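You operate a simulated robot arm through the tools that you are given. There is no shell and no other tool. Be economical: measure what you need, move in short steps, check, and stop when the job is done.

Carry out the task below with a simulated robot arm. There is one attempt and no reset: what you move stays moved.

TASK
Swap the used purple tube for the empty orange tube.
Fine: slide the arm to TUBE 1; the used tube goes in the black rack, the orange tube in its place; arm back over it; spill nothing.

It is judged by the outcome, as a careful person would: the job done as asked, and still so three seconds after it is handed in. It fails if anything else is knocked over, pushed out of place, dropped, spilled or broken.

THE ROBOT
A 6-joint arm with a two-finger parallel gripper, fixed in place. Base frame: the origin is at the foot of the arm, x ahead of it, y to its left, z up. Lengths are in cm, angles in degrees, forces in N, time in s.
With the tool pointing down near the work surface it reaches from about 24 to 64 cm from the base axis. Its first joint turns from -66.0 to 66.0 degrees. Payload 2.7 kg.
The tool frame sits at the grasp point between the pads (the TCP): z along the fingers, y along the line on which they close. The tips reach 2.3 cm beyond it. Largest opening 9.4 cm; finger width 3.8, thickness 1; the body of the gripper, 5.4 by 9.6 cm, starts 3.9 cm behind the TCP.
Orientation is told as [roll, pitch, yaw] about the base's x, y, z axes, in that order, counted from this pose: with the fingers straight down and closing along the base's y, the tool's x points along the base's -x, its y along +y and its z along -z.

THE INTERFACE
- The arm moves only by the tool servo_tool. Its argument "commands" is a list of rows, each a list of 7 numbers: the shift along the tool's x, y, z in cm, then the turn, a rotation vector about the tool's x, y, z in degrees, then the gripper command, from -1 (fully open) to 1 (shut), values between in proportion. In form: [[x, y, z, ax, ay, az, gripper], ...]. A call has 1 to 10 rows; each row shifts and turns the commanded pose from where the row before left it, along the tool's axes as they then stand. Rows are played at 5 a second. More than 5 cm and 8.6 degrees between two rows, or a gripper value outside its range, and nothing of the call is played. Where a pose cannot be reached the arm comes as near as it can. A force on the tool above 40 N (or 10 N above the force at the start of the call, whichever is more), or a blocked arm, ends the call early, and 0.2 s more pass. Each finger travels about 4.5 cm/s and halts on what it meets, pressing with about 38 N; the grip force reading is that of the motor and also rises with nothing between the fingers. The clock runs only during rows and for 0.2 s after the last one: add rows that do not move to give the fingers time. The reply holds the time, the measured pose of the TCP, the force on the tool along the base axes, the opening and the grip force, in the units named above and with some noise, and new pictures: "show" is both (left out), scene, wrist or none.
- Cameras (640 x 400 px; columns grow to the right, rows downward): "scene" is fixed at [6.27, -41.8, 141.7]; the picture's right is [0.89, -0.45, 0.00], its down [-0.21, -0.41, -0.89] and it looks along [0.40, 0.79, -0.46] (base axes); focal length 313 px, centre (320, 200). "wrist" rides on the gripper at [-3.9, 0, -4.4] in the tool frame; the picture's right is [0.00, -1.00, 0.00], its down [0.97, 0.00, -0.24] and it looks along [0.24, 0.00, 0.97] (tool axes); focal length 218 px, centre (320, 200). There is no depth. A picture from a camera that has moved, and an enlarged one, comes with that camera's place and axes in the base frame and with its lens.
- inspect(camera, box): a new picture of the part [left, top, right, bottom] of that camera's present view, enlarged. It takes no simulated time.
- job_done(): hands the job in; it is judged then, once.

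Go step by step. Nothing tells you positions but the pictures and the camera data: compare them with the known pose of the tool, close in by small moves and look again before you grip or let go. The budget is 120 turns and 150 pictures, counting those below and the enlarged ones. Unless the task says otherwise, let go and move clear before handing in, and close with one line.

The tools are called after ">>>" as a command line: name --pt "numbers of a row" for each row, then --argument value for the rest, lists and objects as JSON in quotes. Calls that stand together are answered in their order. servo_tool: Moves the arm, as the interface text tells. Its arguments: {"type":"object","properties":{"commands":{"type":"array","items":{"type":"array","items":{"type":"number"}}},"show":{"type":"string","enum":["both","scene","wrist","none"]}},"required":["commands"]} The other tools are called the same way: inspect (camera, box) takes an enlarged picture of a part of a camera's view; job_done () hands the job in.

At the start:

```text
clock: 0.0
position: [36.61, 14.37, 120.9]
tcp_rot: [0.0, 0.0, 0.0]
contact_force: [-0.6, 0.6, -0.2]
finger_gap: 9.4
finger_force: 0.0
```

scene: 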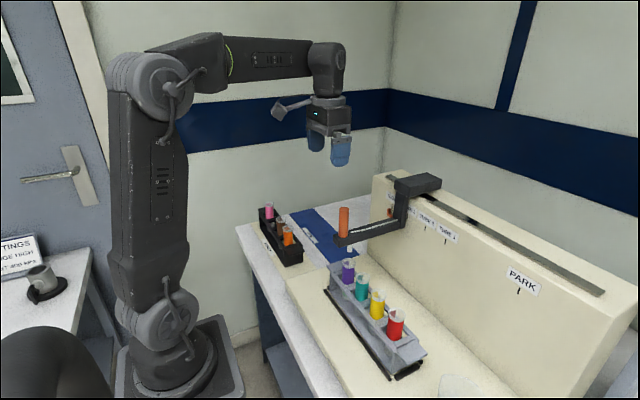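
wrist: 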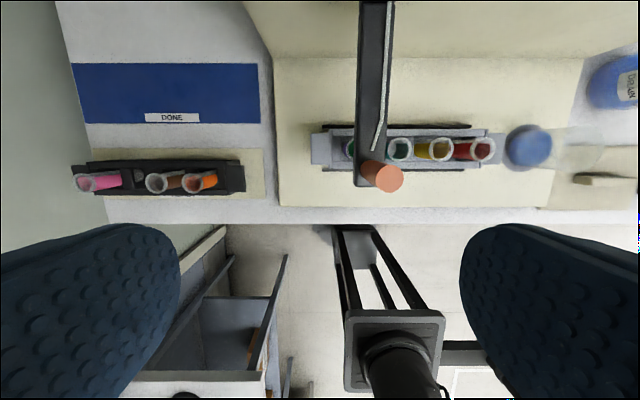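

I see a sampler with a sliding arm, a rack of four coloured tubes and a black rack with other tubes. I'll look closer first.

>>> inspect --camera "scene" --box '[320, 160, 480, 260]'

>>> inspect --camera "scene" --box '[230, 190, 390, 290]'

>>> inspect --camera "scene" --box '[310, 250, 470, 350]'

>>> inspect --camera "wrist" --box '[300, 80, 540, 230]'

>>> inspect --camera "wrist" --box '[50, 80, 290, 230]'

```text
4.00 times, centred on (400, 210) of scene
camera zoom: at [6.27, -41.8, 141.7], right [0.89, -0.45, 0.0], down [-0.21, -0.41, -0.89], along [0.4, 0.79, -0.46], focal length 1252 px, centre (0, 160)
```

zoom: 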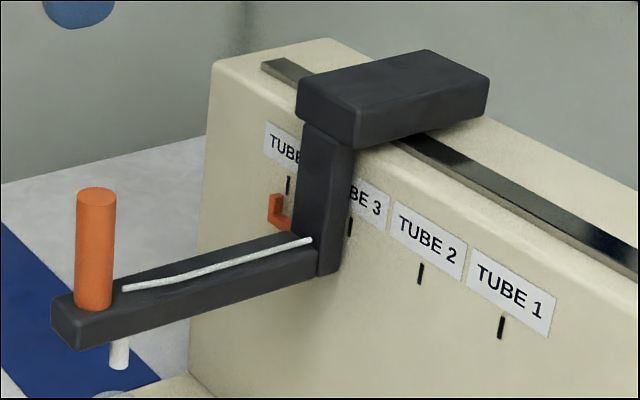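

```text
4.00 times, centred on (310, 240) of scene
camera zoom: at [6.27, -41.8, 141.7], right [0.89, -0.45, 0.0], down [-0.21, -0.41, -0.89], along [0.4, 0.79, -0.46], focal length 1252 px, centre (360, 40)
```

zoom: 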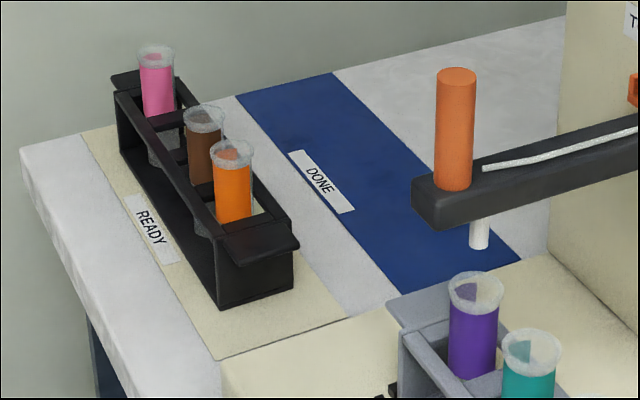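

```text
4.00 times, centred on (390, 300) of scene
camera zoom: at [6.27, -41.8, 141.7], right [0.89, -0.45, 0.0], down [-0.21, -0.41, -0.89], along [0.4, 0.79, -0.46], focal length 1252 px, centre (40, -200)
```

zoom: 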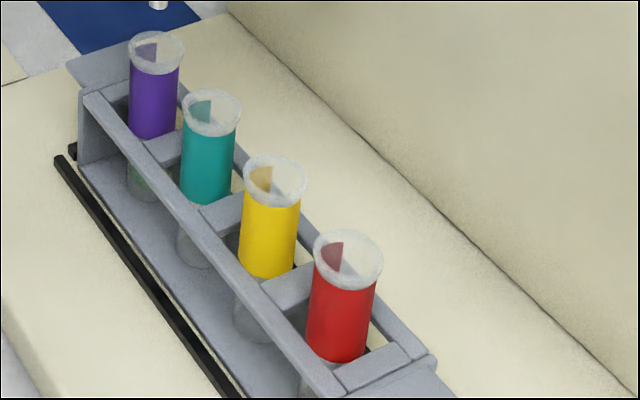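

```text
2.67 times, centred on (420, 155) of wrist
camera zoom: at [40.48, 14.42, 125.27], right [0.0, -1.0, 0.0], down [-0.97, 0.0, 0.24], along [-0.24, 0.0, -0.97], focal length 582 px, centre (53, 320)
```

zoom: 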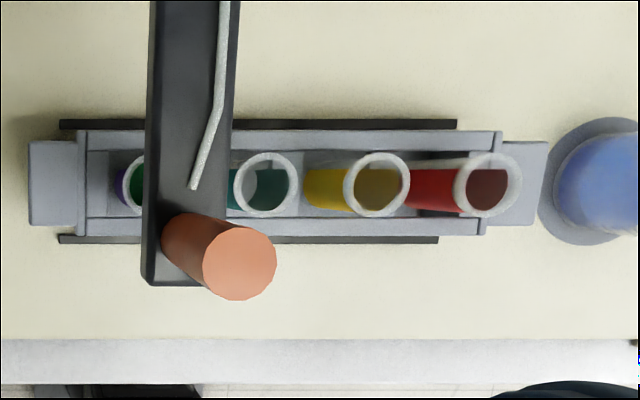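

```text
2.67 times, centred on (170, 155) of wrist
camera zoom: at [40.48, 14.42, 125.27], right [0.0, -1.0, 0.0], down [-0.97, 0.0, 0.24], along [-0.24, 0.0, -0.97], focal length 582 px, centre (720, 320)
```

zoom: 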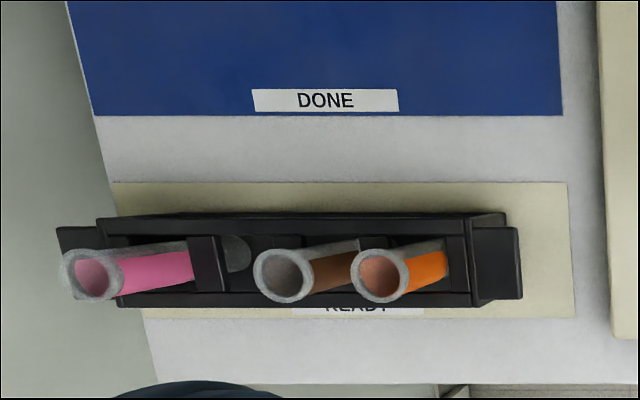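

The arm stands over the purple tube (TUBE 4), with its handle at about (38, 9, 101–108) and its probe tip clear of the rims. I'll go above the handle and check.

>>> servo_tool --pt "-0.5 -1.8 3 0 0 0 -1" --pt "-0.5 -1.8 3 0 0 0 -1" --pt "-0.5 -1.8 2 0 0 0 -1" --pt "0 0 0 0 0 0 -1"

```text
clock: 1.0
position: [38.02, 9.0, 112.92]
tcp_rot: [0.0, 0.0, -0.1]
contact_force: [-0.6, -0.6, -0.7]
finger_gap: 9.39
finger_force: 0.1
camera wrist: at [41.93, 9.09, 117.19], right [0.0, -1.0, 0.0], down [-0.97, 0.0, 0.24], along [-0.24, 0.0, -0.97], focal length 218 px, centre (320, 200)
```

scene: 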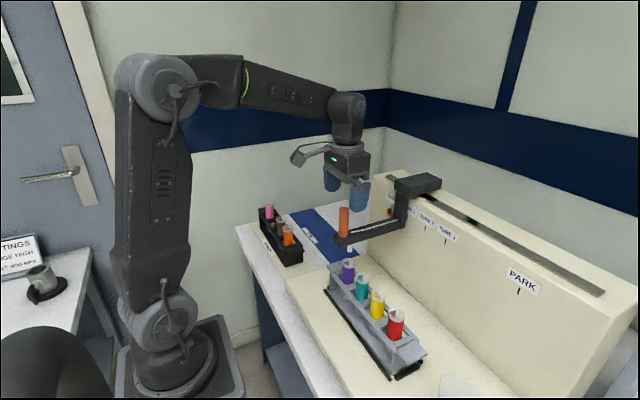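
wrist: 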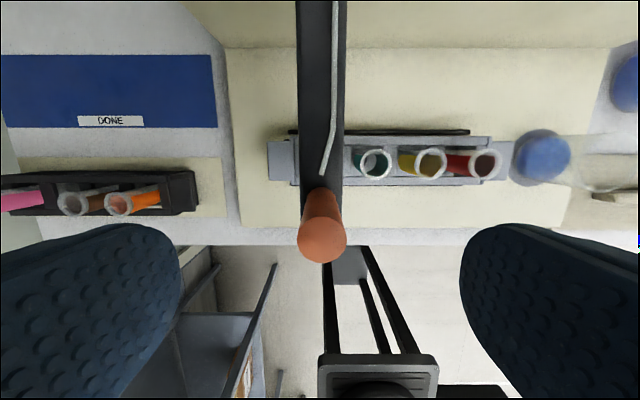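

The handle is centred under the tool. I'll descend and grip it.

>>> servo_tool --pt "0 0 2.5 0 0 0 -1" --pt "0 0 2.5 0 0 0 -1" --pt "0 0 2 0 0 0 -1" --pt "0 0 0 0 0 0 -0.2" --pt "0 0 0 0 0 0 1" --pt "0 0 0 0 0 0 1" --pt "0 0 0 0 0 0 1" --pt "0 0 0 0 0 0 1" --pt "0 0 0 0 0 0 1" --pt "0 0 0 0 0 0 1"

```text
clock: 3.2
position: [38.1, 9.04, 105.85]
tcp_rot: [0.0, 0.1, 0.1]
contact_force: [-0.1, -0.6, -1.4]
finger_gap: 2.21
finger_force: 45.1
camera wrist: at [41.98, 9.02, 110.24], right [0.0, -1.0, 0.0], down [-0.97, 0.0, 0.24], along [-0.24, 0.0, -0.97], focal length 218 px, centre (320, 200)
```

scene: 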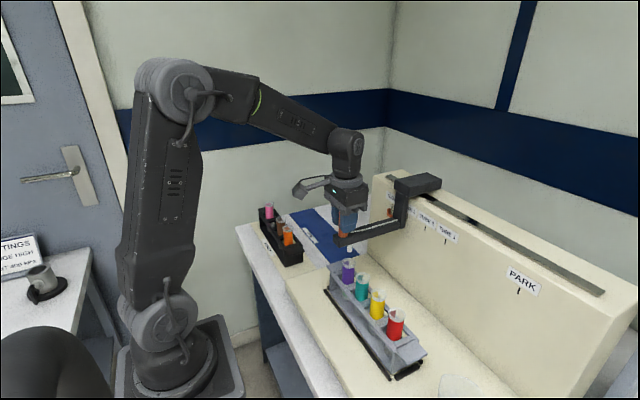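
wrist: 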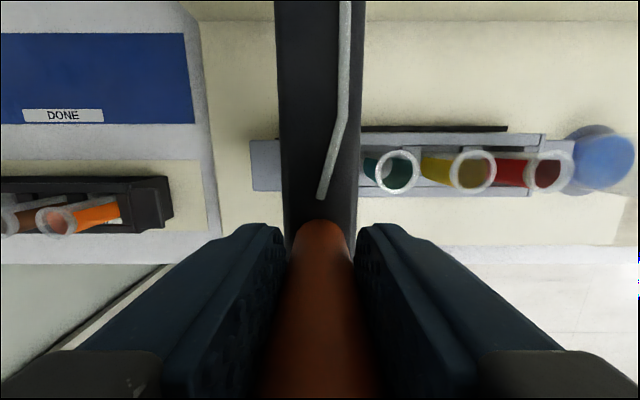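

I have the handle; now a test slide toward TUBE 1.

>>> servo_tool --pt "0 -0.5 0 0 0 0 1" --pt "0 -0.8 0 0 0 0 1" --pt "0 -0.8 0 0 0 0 1" --pt "0 -0.9 0 0 0 0 1" --pt "0 0 0 0 0 0 1" --show "scene"

```text
clock: 4.4
position: [38.14, 5.93, 105.83]
tcp_rot: [0.0, 0.0, 0.1]
contact_force: [-5.5, 1.2, 14.4]
finger_gap: 2.19
finger_force: 45.2
```

scene: 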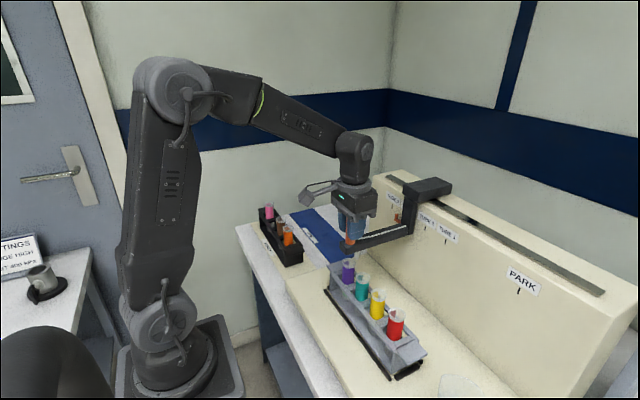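

It slides freely along the rail. Continuing toward TUBE 1.

>>> servo_tool --pt "0 -1 0 0 0 0 1" --pt "0 -1.2 0 0 0 0 1" --pt "0 -1.3 0 0 0 0 1" --pt "0 -1.3 0 0 0 0 1" --pt "0 -1.3 0 0 0 0 1" --pt "0 -1.3 0 0 0 0 1" --pt "0 -1.3 0 0 0 0 1" --pt "0 -1.2 0 0 0 0 1" --pt "0 -1.1 0 0 0 0 1" --pt "0 -1 0 0 0 0 1"

>>> inspect --camera "scene" --box '[360, 160, 520, 260]'

```text
clock: 6.6
position: [38.09, -6.06, 105.86]
tcp_rot: [0.0, -0.2, 0.0]
contact_force: [7.5, 2.9, -0.7]
finger_gap: 2.18
finger_force: 44.8
camera wrist: at [41.97, -6.04, 110.24], right [0.0, -1.0, 0.0], down [-0.97, 0.0, 0.24], along [-0.24, 0.0, -0.97], focal length 218 px, centre (320, 200)
```

scene: 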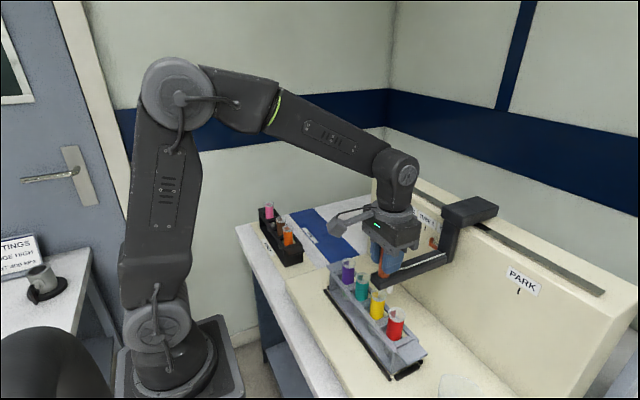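
wrist: 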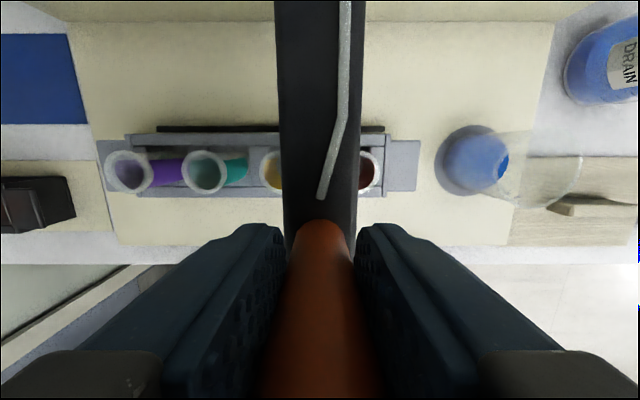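

```text
4.00 times, centred on (440, 210) of scene
camera zoom: at [6.29, -41.8, 141.7], right [0.89, -0.45, 0.0], down [-0.21, -0.41, -0.89], along [0.4, 0.79, -0.46], focal length 1252 px, centre (-160, 160)
```

zoom: 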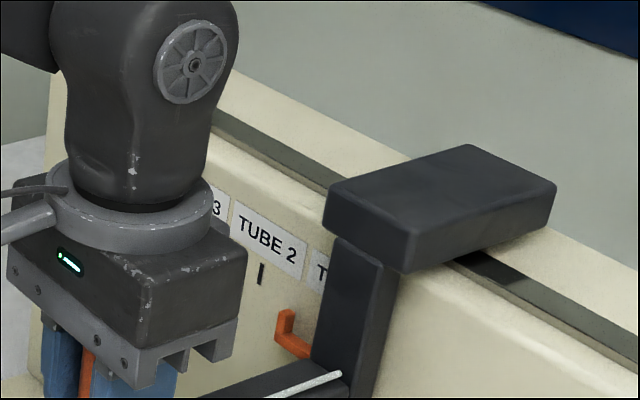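

The pointer is about midway between the TUBE 2 and TUBE 1 ticks, which matches a tube spacing of about 6 cm. About 3 cm more is needed.

>>> servo_tool --pt "0 -0.8 0 0 0 0 1" --pt "0 -0.8 0 0 0 0 1" --pt "0 -0.8 0 0 0 0 1" --pt "0 -0.6 0 0 0 0 1" --pt "0 0 0 0 0 0 1" --show "wrist"

>>> inspect --camera "scene" --box '[360, 200, 480, 275]'

```text
clock: 7.8
position: [38.14, -8.94, 105.84]
tcp_rot: [0.0, 0.1, 0.0]
contact_force: [8.3, 1.6, -5.7]
finger_gap: 2.2
finger_force: 44.9
camera wrist: at [41.97, -9.02, 110.24], right [0.0, -1.0, 0.0], down [-0.97, 0.0, 0.24], along [-0.24, 0.0, -0.97], focal length 218 px, centre (320, 200)
```

wrist: 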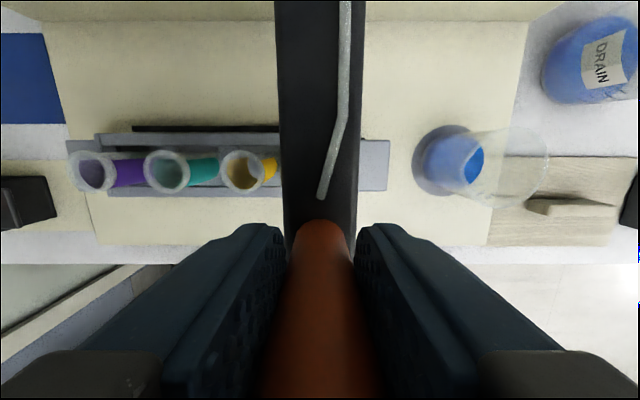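

```text
5.33 times, centred on (420, 238) of scene
camera zoom: at [6.3, -41.8, 141.7], right [0.89, -0.45, 0.0], down [-0.21, -0.41, -0.89], along [0.4, 0.79, -0.46], focal length 1669 px, centre (-213, 0)
```

zoom: 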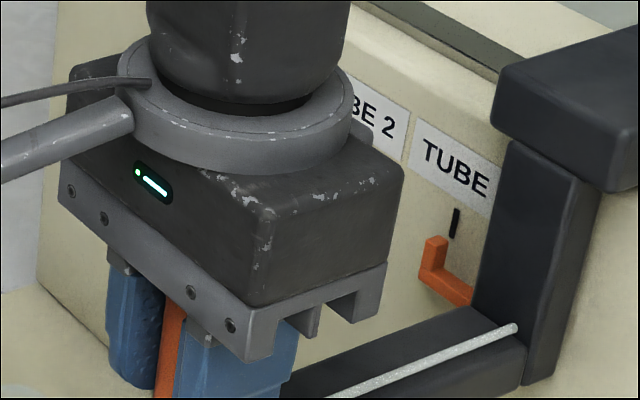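

The arm is at TUBE 1 over the red tube, with the same pointer-to-tick offset as at the start. I'll release and rise.

>>> servo_tool --pt "0 0 0 0 0 0 0.3" --pt "0 0 0 0 0 0 0" --pt "0 0 0 0 0 0 0" --pt "0 0 -2 0 0 0 0" --pt "0 0 -3 0 0 0 0" --pt "0 0 -3 0 0 0 0" --pt "0 0 -3 0 0 0 0" --pt "0 0 -2 0 0 0 0" --show "wrist"

>>> inspect --camera "scene" --box '[360, 200, 480, 275]'

```text
clock: 9.6
position: [37.99, -8.92, 118.79]
tcp_rot: [0.0, 0.0, 0.0]
contact_force: [-0.1, -1.1, -0.8]
finger_gap: 4.7
finger_force: 0.0
camera wrist: at [41.98, -8.84, 123.21], right [0.0, -1.0, 0.0], down [-0.97, 0.0, 0.24], along [-0.24, 0.0, -0.97], focal length 218 px, centre (320, 200)
```

wrist: 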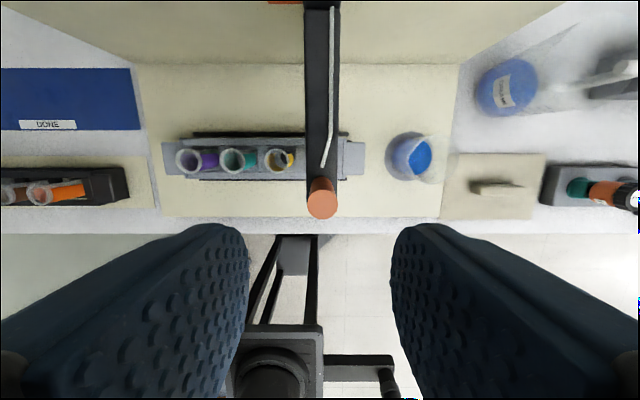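

```text
5.33 times, centred on (420, 238) of scene
camera zoom: at [6.27, -41.8, 141.7], right [0.89, -0.45, 0.0], down [-0.21, -0.41, -0.89], along [0.4, 0.79, -0.46], focal length 1669 px, centre (-213, 0)
```

zoom: 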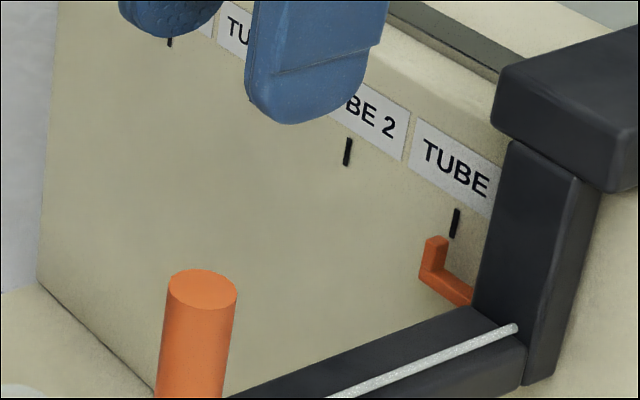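

Arm released at TUBE 1. There is another rack to the far right, so I'll check it before choosing where the used tube goes.

>>> inspect --camera "wrist" --box '[440, 120, 640, 245]'

>>> servo_tool --pt "0 2 0 0 0 0 -0.5" --pt "0 3 0 0 0 0 -0.5" --pt "0 3 0 0 0 0 -0.5" --pt "0 3 0 0 0 0 -0.5" --pt "0 3 0 0 0 0 -0.3" --pt "0 3 0 0 0 0 -0.3" --pt "0 0.9 0 0 0 0 -0.2" --pt "0 0 0 0 0 0 -0.2"

```text
3.20 times, centred on (540, 182) of wrist
camera zoom: at [41.98, -8.84, 123.21], right [0.0, -1.0, 0.0], down [-0.97, 0.0, 0.24], along [-0.24, 0.0, -0.97], focal length 698 px, centre (-384, 256)
```

zoom: 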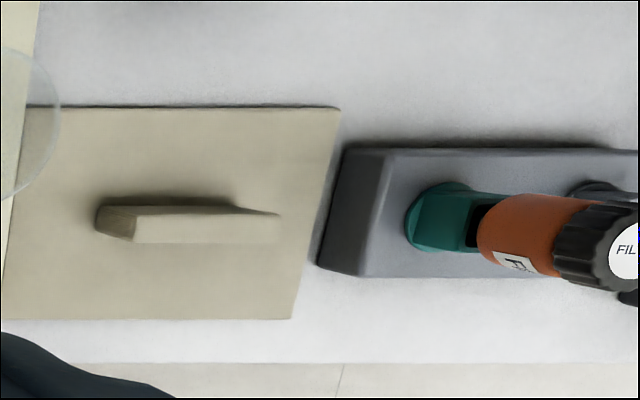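

```text
clock: 11.4
position: [37.87, 8.84, 118.76]
tcp_rot: [-0.1, -0.1, -0.1]
contact_force: [-0.5, 0.5, -0.2]
finger_gap: 5.67
finger_force: 0.0
camera wrist: at [41.77, 8.89, 123.23], right [0.0, -1.0, 0.0], down [-0.97, 0.0, 0.24], along [-0.24, 0.0, -0.97], focal length 218 px, centre (320, 200)
```

scene: 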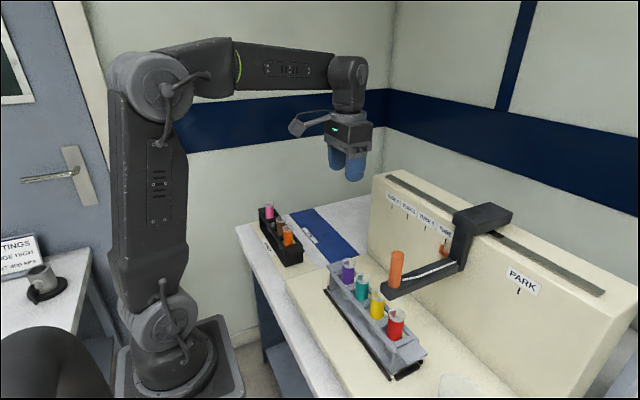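
wrist: 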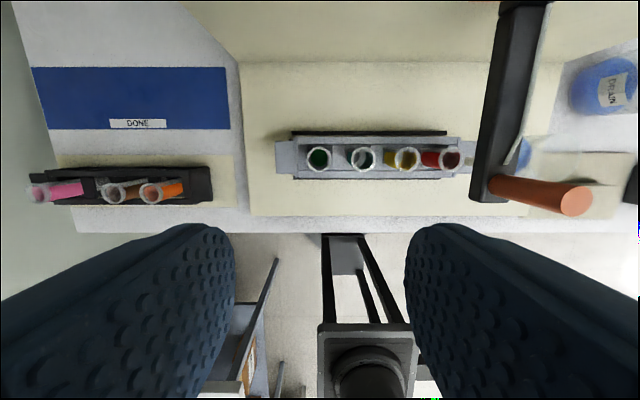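

Only one black rack holds tubes. I'll take close-ups of both racks from here.

>>> inspect --camera "wrist" --box '[260, 115, 420, 215]'

>>> inspect --camera "wrist" --box '[20, 130, 220, 255]'

>>> inspect --camera "scene" --box '[320, 250, 400, 300]'

>>> inspect --camera "scene" --box '[245, 195, 325, 245]'

```text
4.00 times, centred on (340, 165) of wrist
camera zoom: at [41.77, 8.89, 123.23], right [0.0, -1.0, 0.0], down [-0.97, 0.0, 0.24], along [-0.24, 0.0, -0.97], focal length 873 px, centre (240, 340)
```

zoom: 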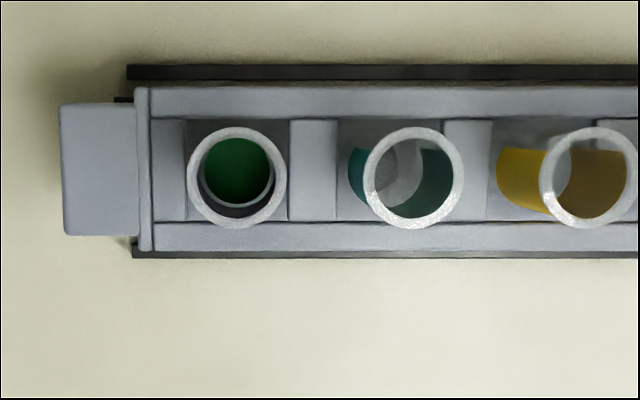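

```text
3.20 times, centred on (120, 192) of wrist
camera zoom: at [41.77, 8.89, 123.23], right [0.0, -1.0, 0.0], down [-0.97, 0.0, 0.24], along [-0.24, 0.0, -0.97], focal length 698 px, centre (960, 224)
```

zoom: 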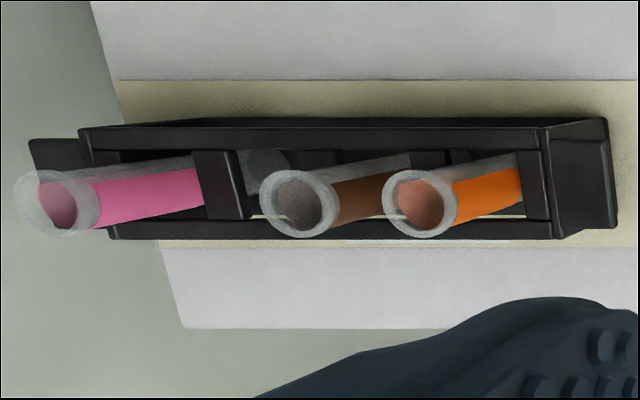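

```text
8.00 times, centred on (360, 275) of scene
camera zoom: at [6.27, -41.8, 141.7], right [0.89, -0.45, 0.0], down [-0.21, -0.41, -0.89], along [0.4, 0.79, -0.46], focal length 2503 px, centre (0, -400)
```

zoom: 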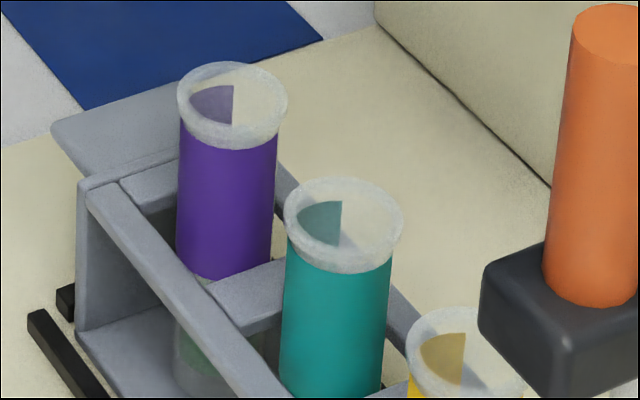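

```text
8.00 times, centred on (285, 220) of scene
camera zoom: at [6.27, -41.8, 141.7], right [0.89, -0.45, 0.0], down [-0.21, -0.41, -0.89], along [0.4, 0.79, -0.46], focal length 2503 px, centre (600, 40)
```

zoom: 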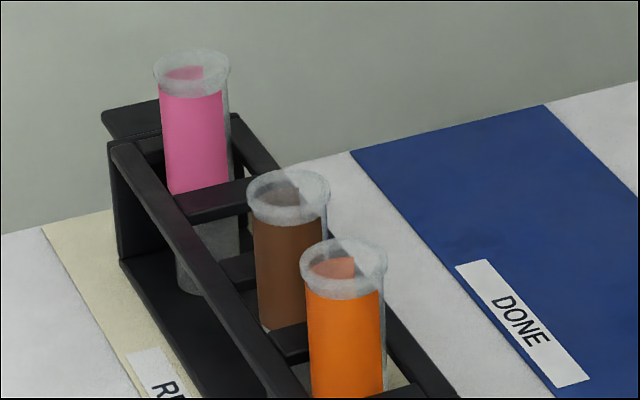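

The purple tube (green liquid inside) has its rim at about (40, 9, 93). The free slot in the black rack lies between pink and brown. I'll approach above the purple tube.

>>> servo_tool --pt "-0.7 0 4 0 0 0 0" --pt "-0.7 0.1 4 0 0 0 0" --pt "-0.7 0 4 0 0 0 0" --pt "0 0 4 0 0 0 0" --pt "0 0 4 0 0 0 0" --pt "0 0 0 0 0 0 0"

>>> inspect --camera "scene" --box '[310, 225, 406, 285]'

```text
clock: 12.8
position: [40.34, 8.99, 98.76]
tcp_rot: [0.0, 0.0, 0.0]
contact_force: [-0.7, -1.0, 0.7]
finger_gap: 4.7
finger_force: 0.1
camera wrist: at [44.23, 9.01, 103.17], right [0.0, -1.0, 0.0], down [-0.97, 0.0, 0.24], along [-0.24, 0.0, -0.97], focal length 218 px, centre (320, 200)
```

scene: 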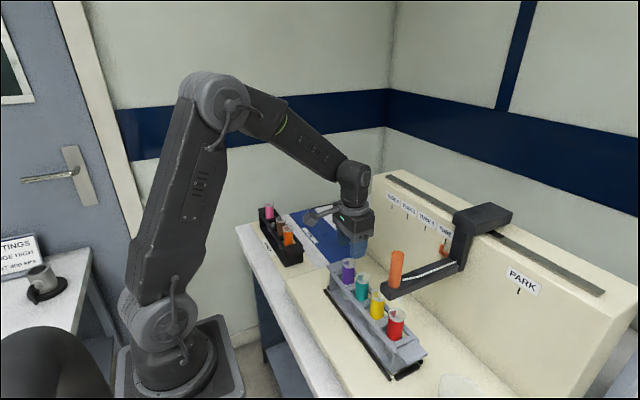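
wrist: 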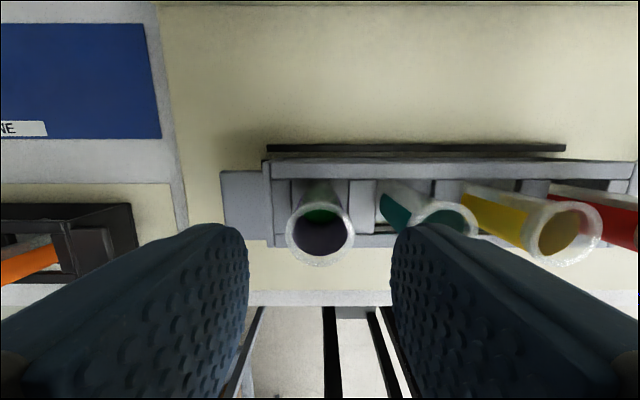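

```text
6.67 times, centred on (358, 255) of scene
camera zoom: at [6.27, -41.8, 141.7], right [0.89, -0.45, 0.0], down [-0.21, -0.41, -0.89], along [0.4, 0.79, -0.46], focal length 2086 px, centre (67, -167)
```

zoom: 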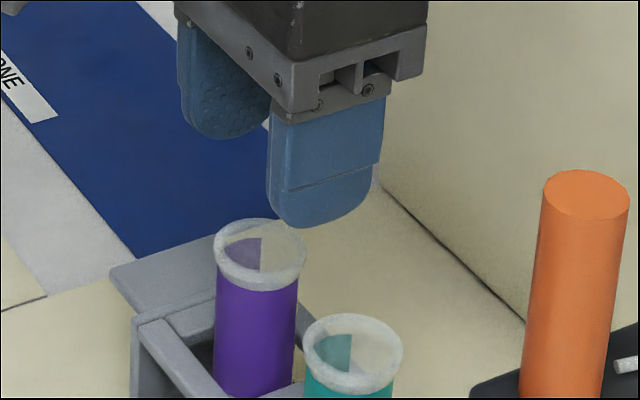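

The rim is at about (40.05, 9.0, 93). I'll correct x slightly and descend around it.

>>> servo_tool --pt "0.25 0 1 0 0 0 0" --pt "0 0 1.5 0 0 0 0" --pt "0 0 1.5 0 0 0 0" --pt "0 0 1.5 0 0 0 0" --pt "0 0 1.3 0 0 0 0" --pt "0 0 0.7 0 0 0 0" --pt "0 0 0 0 0 0 0"

>>> inspect --camera "scene" --box '[310, 240, 406, 300]'

```text
clock: 14.4
position: [39.95, 8.99, 91.29]
tcp_rot: [0.0, 0.0, 0.0]
contact_force: [0.6, 0.2, 0.0]
finger_gap: 4.68
finger_force: 0.2
camera wrist: at [43.85, 9.03, 95.72], right [0.0, -1.0, 0.0], down [-0.97, 0.0, 0.24], along [-0.24, 0.0, -0.97], focal length 218 px, centre (320, 200)
```

scene: 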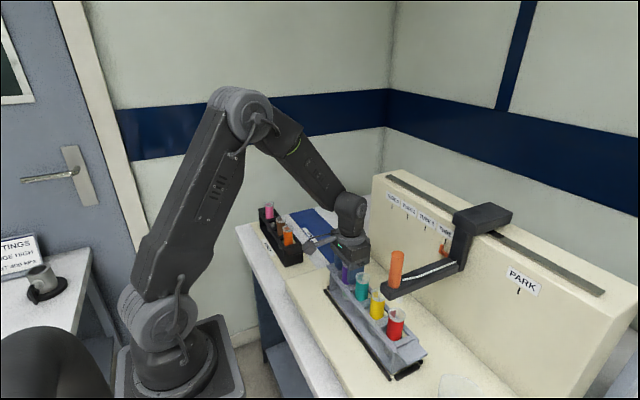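
wrist: 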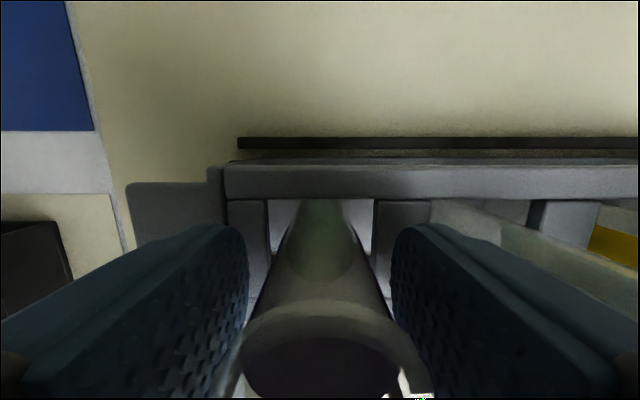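

```text
6.67 times, centred on (358, 270) of scene
camera zoom: at [6.27, -41.8, 141.7], right [0.89, -0.45, 0.0], down [-0.21, -0.41, -0.89], along [0.4, 0.79, -0.46], focal length 2086 px, centre (67, -267)
```

zoom: 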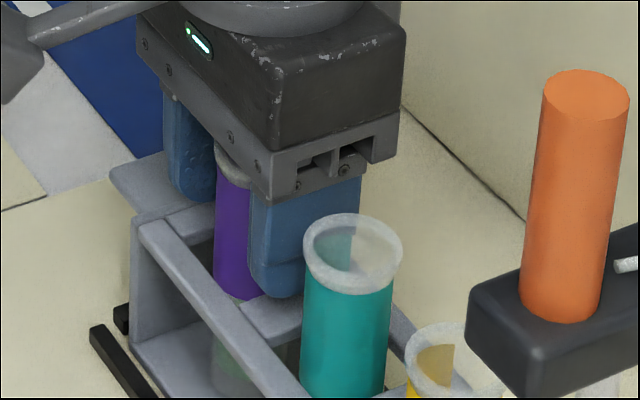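

The fingers are around the tube just above the rack dividers, with no contact. Closing.

>>> servo_tool --pt "0 0 0 0 0 0 0.2" --pt "0 0 0 0 0 0 0.35" --pt "0 0 0 0 0 0 0.5" --pt "0 0 0 0 0 0 0.5" --pt "0 0 0 0 0 0 0.5" --show "wrist"

```text
clock: 15.6
position: [39.92, 9.02, 91.3]
tcp_rot: [0.0, 0.1, 0.0]
contact_force: [-1.3, 0.0, -0.1]
finger_gap: 2.95
finger_force: 37.4
camera wrist: at [43.85, 9.03, 95.74], right [0.0, -1.0, 0.0], down [-0.97, 0.0, 0.24], along [-0.24, 0.0, -0.97], focal length 218 px, centre (320, 200)
```

wrist: 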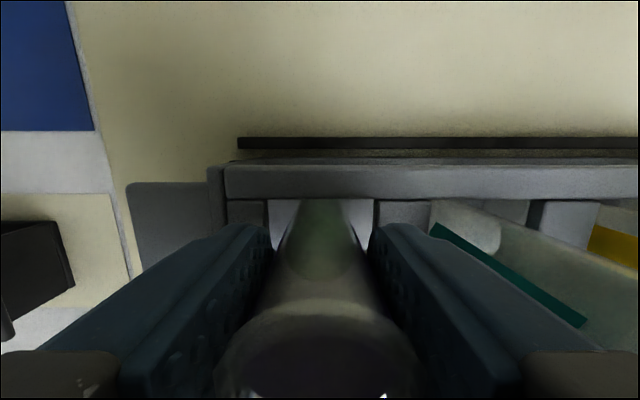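

The tube is gripped (2.95 cm). I'll lift slowly and straight.

>>> servo_tool --pt "0 0 -0.4 0 0 0 0.6" --pt "0 0 -0.8 0 0 0 0.6" --pt "0 0 -1 0 0 0 0.6" --pt "0 0 -1.2 0 0 0 0.6" --pt "0 0 -1.4 0 0 0 0.6" --pt "0 0 -1.5 0 0 0 0.6" --pt "0 0 -1.5 0 0 0 0.6" --pt "0 0 -1.4 0 0 0 0.6" --pt "0 0 -1 0 0 0 0.6" --pt "0 0 -0.5 0 0 0 0.6" --show "none"

>>> servo_tool --pt "0 0 -0.5 0 0 0 0.6" --pt "0 0 -1 0 0 0 0.6" --pt "0 0 -1.4 0 0 0 0.6" --pt "0 0 -1.4 0 0 0 0.6" --pt "0 0 -1 0 0 0 0.6" --pt "0 0 -0.5 0 0 0 0.6" --pt "0 0 0 0 0 0 0.6"

>>> inspect --camera "scene" --box '[300, 180, 460, 280]'

```text
clock: 17.8
position: [39.81, 9.03, 102.06]
tcp_rot: [0.0, 0.0, 0.1]
contact_force: [-0.3, 0.6, -0.2]
finger_gap: 2.98
finger_force: 37.8
```

```text
clock: 19.4
position: [40.04, 8.99, 108.04]
tcp_rot: [0.0, -0.1, 0.0]
contact_force: [-0.2, 0.3, -0.2]
finger_gap: 2.94
finger_force: 37.7
camera wrist: at [43.83, 9.01, 112.3], right [0.0, -1.0, 0.0], down [-0.97, 0.0, 0.24], along [-0.24, 0.0, -0.97], focal length 218 px, centre (320, 200)
```

scene: 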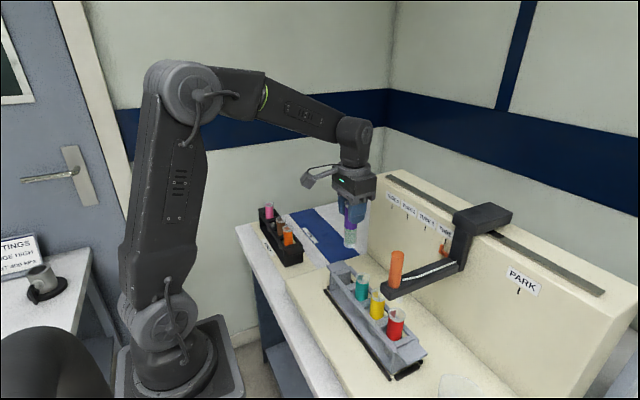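
wrist: 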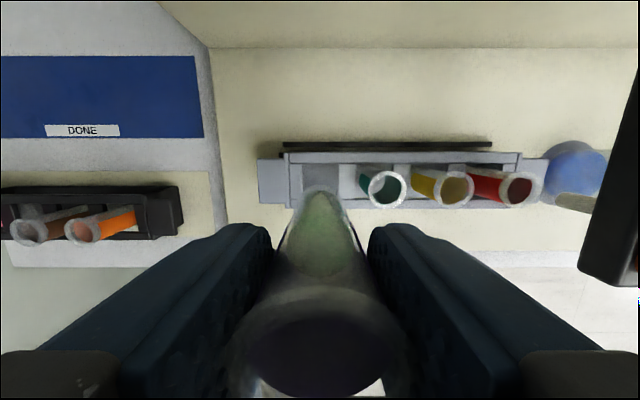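

```text
4.00 times, centred on (380, 230) of scene
camera zoom: at [6.27, -41.8, 141.7], right [0.89, -0.45, 0.0], down [-0.21, -0.41, -0.89], along [0.4, 0.79, -0.46], focal length 1252 px, centre (80, 80)
```

zoom: 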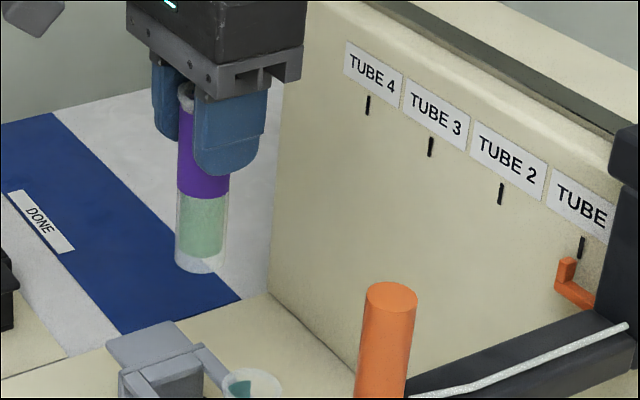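

The tube is out and upright, with its liquid low. I'll carry it gently toward the black rack.

>>> servo_tool --pt "0 0.4 0 0 0 0 0.6" --pt "0 0.8 0 0 0 0 0.6" --pt "0.2 1.2 0 0 0 0 0.6" --pt "0.4 1.5 0 0 0 0 0.6" --pt "0.5 1.6 0 0 0 0 0.6" --pt "0.5 1.6 0 0 0 0 0.6" --pt "0.5 1.6 0 0 0 0 0.6" --pt "0.5 1.6 0 0 0 0 0.6" --pt "0.5 1.6 0 0 0 0 0.6" --pt "0.5 1.6 0 0 0 0 0.6" --show "none"

>>> servo_tool --pt "0.5 1.6 0 0 0 0 0.6" --pt "0.5 1.6 0 0 0 0 0.6" --pt "0.5 1.6 0 0 0 0 0.6" --pt "0.5 1.6 0 0 0 0 0.6" --pt "0.4 1.6 0 0 0 0 0.6" --pt "0.2 1.6 0 0 0 0 0.6" --pt "0 1.6 0 0 0 0 0.6" --pt "0 1.2 0 0 0 0 0.6" --pt "0 0.8 0 0 0 0 0.6" --pt "0 0.4 0 0 0 0 0.6"

```text
clock: 21.6
position: [36.31, 22.58, 107.84]
tcp_rot: [0.0, 0.0, 0.0]
contact_force: [-0.2, -0.3, -0.3]
finger_gap: 2.98
finger_force: 38.2
```

```text
clock: 23.8
position: [33.77, 36.15, 107.78]
tcp_rot: [0.0, 0.0, 0.0]
contact_force: [0.1, 0.0, 0.2]
finger_gap: 2.96
finger_force: 38.3
camera wrist: at [37.61, 36.21, 112.22], right [0.0, -1.0, 0.0], down [-0.97, 0.0, 0.24], along [-0.24, 0.0, -0.97], focal length 218 px, centre (320, 200)
```

scene: 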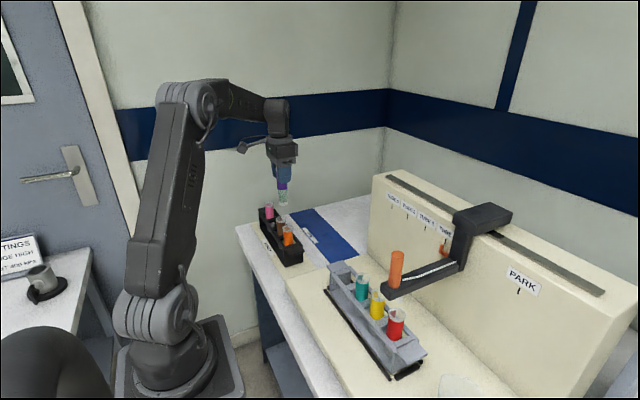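
wrist: 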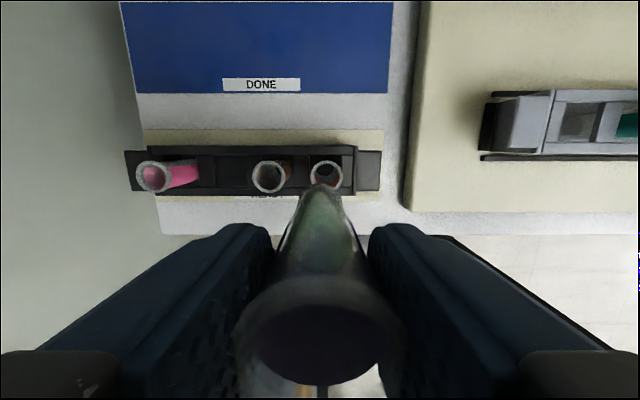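

From here the black rack's orange, brown and pink rims sit at y ≈ 35.6, 41.5 and 53.6, so the free slot is at y ≈ 47.5, x ≈ 34.7. I'll move above it.

>>> servo_tool --pt "-0.1 0.4 0 0 0 0 0.6" --pt "-0.1 0.8 0 0 0 0 0.6" --pt "-0.1 1.2 0 0 0 0 0.6" --pt "-0.1 1.4 0 0 0 0 0.6" --pt "-0.1 1.6 0 0 0 0 0.6" --pt "-0.1 1.6 0 0 0 0 0.6" --pt "-0.1 1.6 0 0 0 0 0.6" --pt "-0.1 1.3 0 0 0 0 0.6" --pt "0 1 0 0 0 0 0.6" --pt "0 0.5 0 0 0 0 0.6"

>>> inspect --camera "scene" --box '[225, 150, 353, 230]'

>>> inspect --camera "wrist" --box '[200, 120, 440, 270]'

```text
clock: 26.0
position: [34.5, 47.58, 107.93]
tcp_rot: [0.0, 0.0, 0.0]
contact_force: [1.0, 0.4, -0.3]
finger_gap: 2.94
finger_force: 38.0
camera wrist: at [38.39, 47.55, 112.27], right [0.0, -1.0, 0.0], down [-0.97, 0.0, 0.24], along [-0.24, 0.0, -0.97], focal length 218 px, centre (320, 200)
```

scene: 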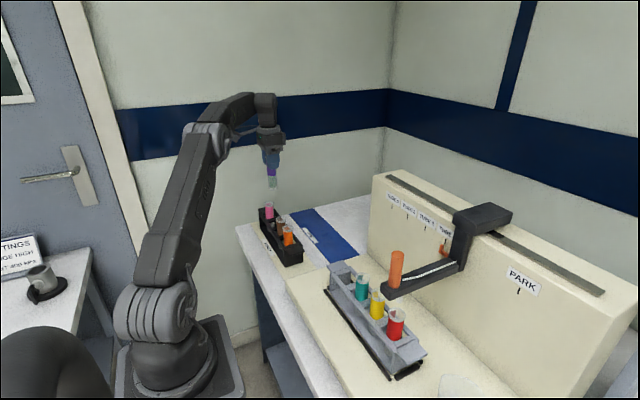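
wrist: 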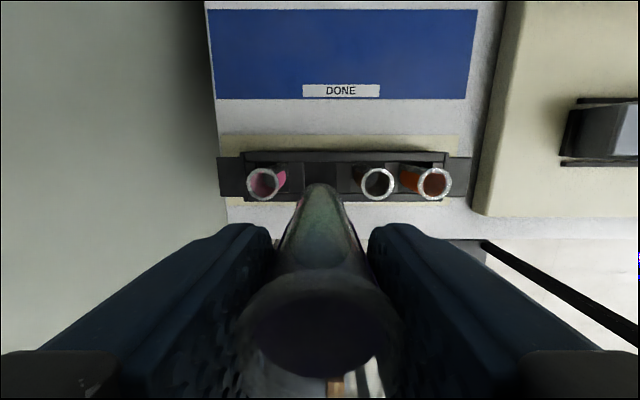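

```text
5.00 times, centred on (289, 190) of scene
camera zoom: at [6.27, -41.8, 141.7], right [0.89, -0.45, 0.0], down [-0.21, -0.41, -0.89], along [0.4, 0.79, -0.46], focal length 1565 px, centre (475, 250)
```

zoom: 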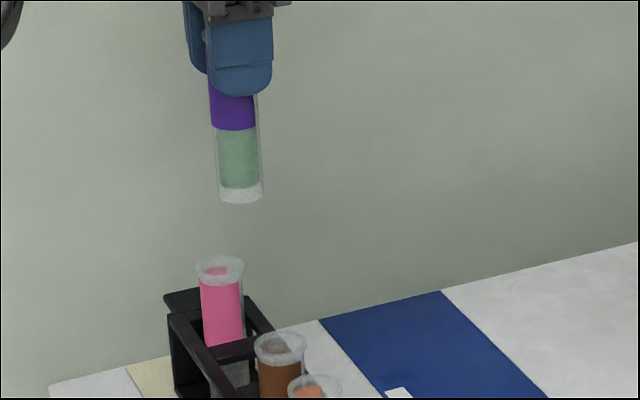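

```text
2.67 times, centred on (320, 195) of wrist
camera zoom: at [38.39, 47.55, 112.27], right [0.0, -1.0, 0.0], down [-0.97, 0.0, 0.24], along [-0.24, 0.0, -0.97], focal length 582 px, centre (320, 213)
```

zoom: 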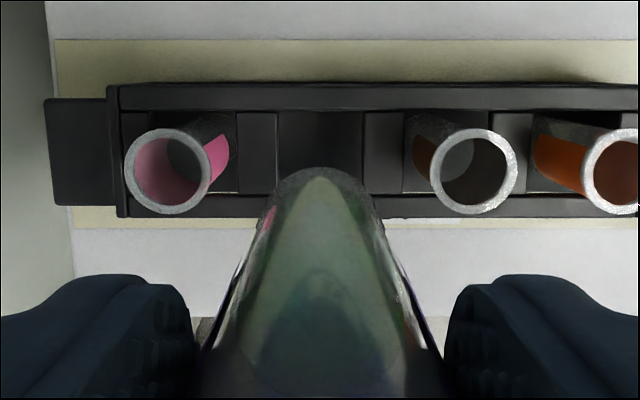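

The tube is centred over the free slot in both directions. I'll descend until its bottom is just above the rack rails and check.

>>> servo_tool --pt "0 0 0.4 0 0 0 0.6" --pt "0 0 0.8 0 0 0 0.6" --pt "0 0 1.2 0 0 0 0.6" --pt "0 0 1.5 0 0 0 0.6" --pt "0 0 1.5 0 0 0 0.6" --pt "0 0 1.5 0 0 0 0.6" --pt "0 0 1.2 0 0 0 0.6" --pt "0 0 0.9 0 0 0 0.6" --pt "0 0 0.5 0 0 0 0.6" --pt "0 0 0 0 0 0 0.6"

>>> inspect --camera "scene" --box '[241, 180, 321, 230]'

>>> inspect --camera "wrist" --box '[200, 120, 440, 270]'

```text
clock: 28.2
position: [34.49, 47.6, 98.29]
tcp_rot: [0.0, 0.0, -0.1]
contact_force: [0.2, -0.1, 0.0]
finger_gap: 2.95
finger_force: 38.1
camera wrist: at [38.39, 47.56, 102.73], right [0.0, -1.0, 0.0], down [-0.97, 0.0, 0.24], along [-0.24, 0.0, -0.97], focal length 218 px, centre (320, 200)
```

scene: 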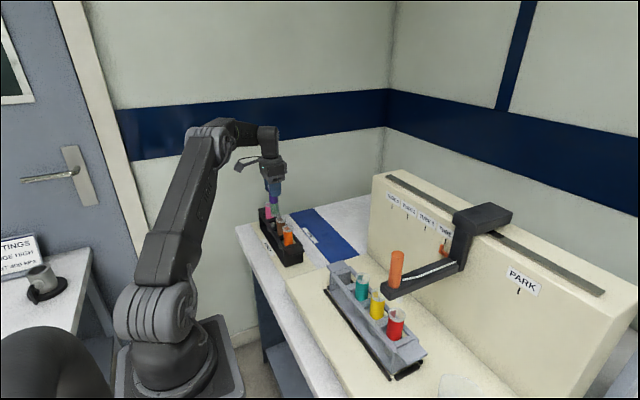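
wrist: 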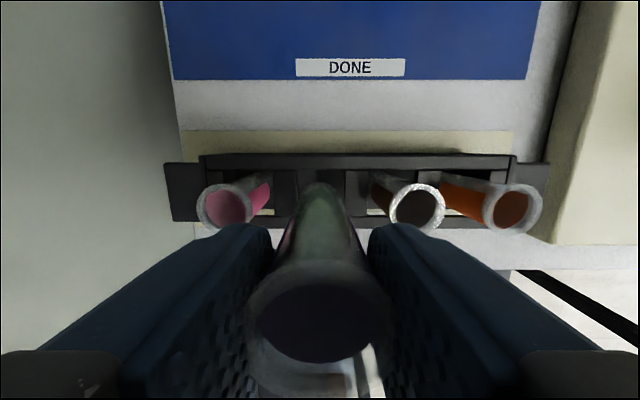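

```text
8.00 times, centred on (281, 205) of scene
camera zoom: at [6.27, -41.8, 141.7], right [0.89, -0.45, 0.0], down [-0.21, -0.41, -0.89], along [0.4, 0.79, -0.46], focal length 2503 px, centre (632, 160)
```

zoom: 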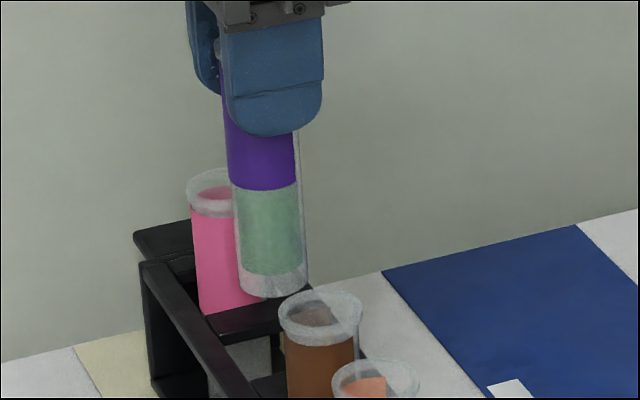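

```text
2.67 times, centred on (320, 195) of wrist
camera zoom: at [38.39, 47.56, 102.73], right [0.0, -1.0, 0.0], down [-0.97, 0.0, 0.24], along [-0.24, 0.0, -0.97], focal length 582 px, centre (320, 213)
```

zoom: 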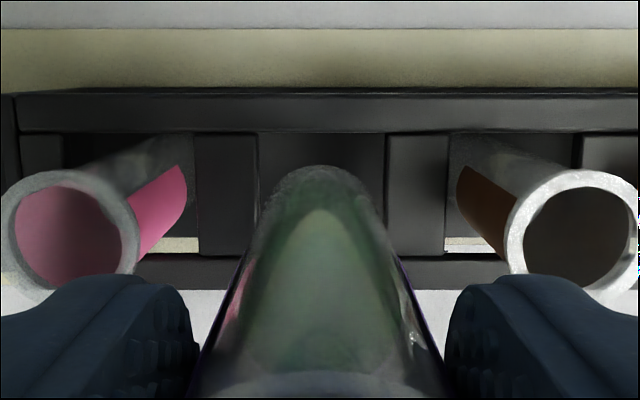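

Still aligned, with the bottom just above the rails. Lowering into the slot, slower near the seat.

>>> servo_tool --pt "0 0 0.4 0 0 0 0.6" --pt "0 0 0.7 0 0 0 0.6" --pt "0 0 1 0 0 0 0.6" --pt "0 0 1 0 0 0 0.6" --pt "0 0 1 0 0 0 0.6" --pt "0 0 1 0 0 0 0.6" --pt "0 0 1 0 0 0 0.6" --pt "0 0 0.8 0 0 0 0.6" --pt "0 0 0.5 0 0 0 0.6" --pt "0 0 0 0 0 0 0.6"

>>> inspect --camera "scene" --box '[241, 190, 321, 240]'

```text
clock: 30.4
position: [34.71, 47.47, 90.91]
tcp_rot: [0.0, 0.0, -0.1]
contact_force: [-0.2, 0.1, -0.2]
finger_gap: 2.95
finger_force: 37.7
camera wrist: at [38.41, 47.53, 95.32], right [0.0, -1.0, 0.0], down [-0.97, 0.0, 0.24], along [-0.24, 0.0, -0.97], focal length 218 px, centre (320, 200)
```

scene: 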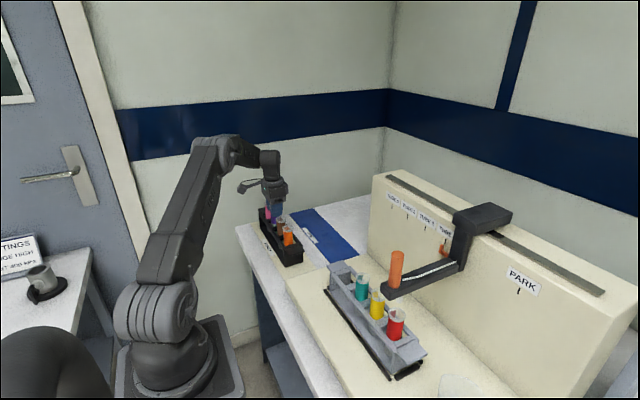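
wrist: 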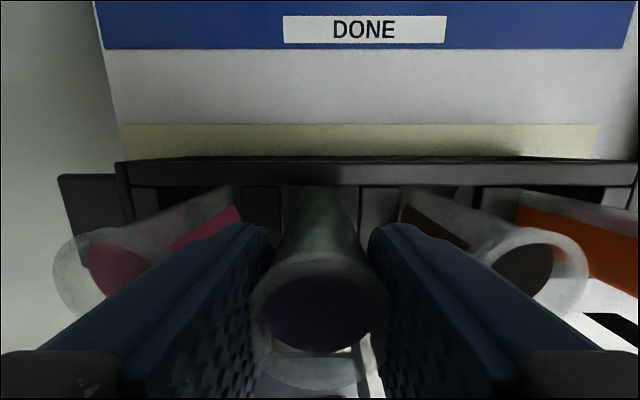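

```text
8.00 times, centred on (281, 215) of scene
camera zoom: at [6.27, -41.8, 141.7], right [0.89, -0.45, 0.0], down [-0.21, -0.41, -0.89], along [0.4, 0.79, -0.46], focal length 2503 px, centre (632, 80)
```

zoom: 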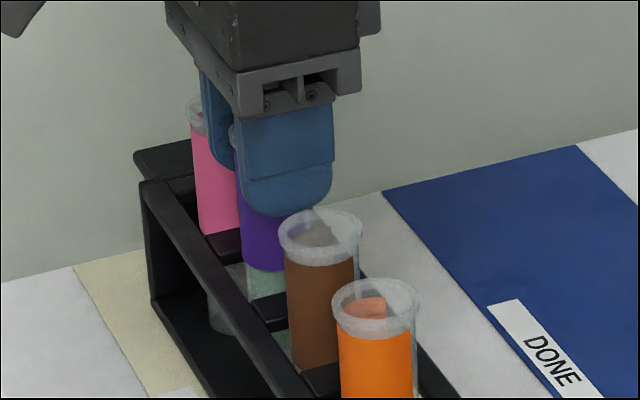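

Inside the slot with no contact. About 3 cm remain, so I'll creep down.

>>> servo_tool --pt "0 0 0.5 0 0 0 0.6" --pt "0 0 0.6 0 0 0 0.6" --pt "0 0 0.5 0 0 0 0.6" --pt "0 0 0.4 0 0 0 0.6" --pt "0 0 0.3 0 0 0 0.6" --pt "0 0 0 0 0 0 0.6" --show "wrist"

>>> inspect --camera "scene" --box '[241, 190, 321, 240]'

```text
clock: 31.8
position: [34.66, 47.51, 88.94]
tcp_rot: [0.3, -0.3, 0.0]
contact_force: [2.4, -1.6, 23.8]
finger_gap: 2.96
finger_force: 38.2
camera wrist: at [38.51, 47.54, 93.35], right [0.0, -1.0, -0.01], down [-0.97, 0.0, 0.24], along [-0.24, 0.01, -0.97], focal length 218 px, centre (320, 200)
```

wrist: 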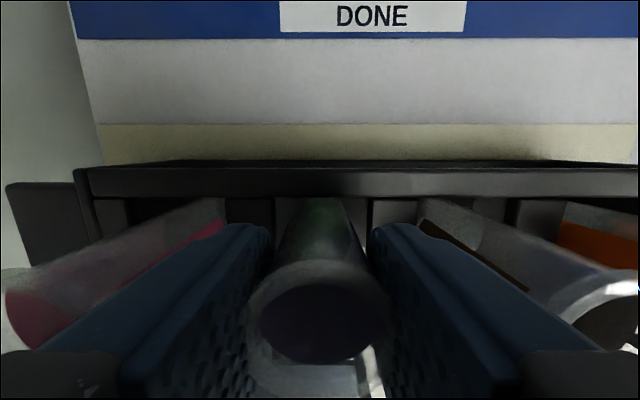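

```text
8.00 times, centred on (281, 215) of scene
camera zoom: at [6.25, -41.85, 141.69], right [0.89, -0.45, 0.0], down [-0.21, -0.41, -0.89], along [0.4, 0.79, -0.46], focal length 2503 px, centre (632, 80)
```

zoom: 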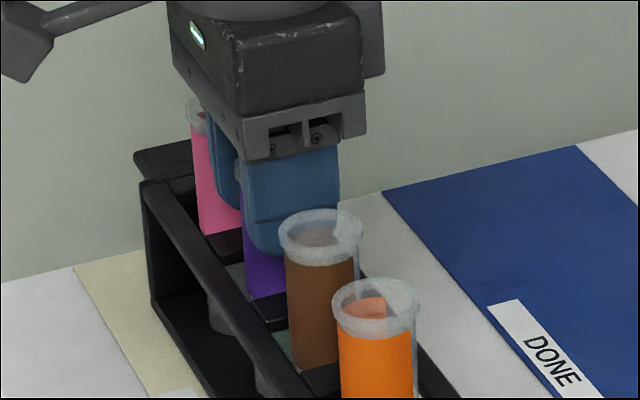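

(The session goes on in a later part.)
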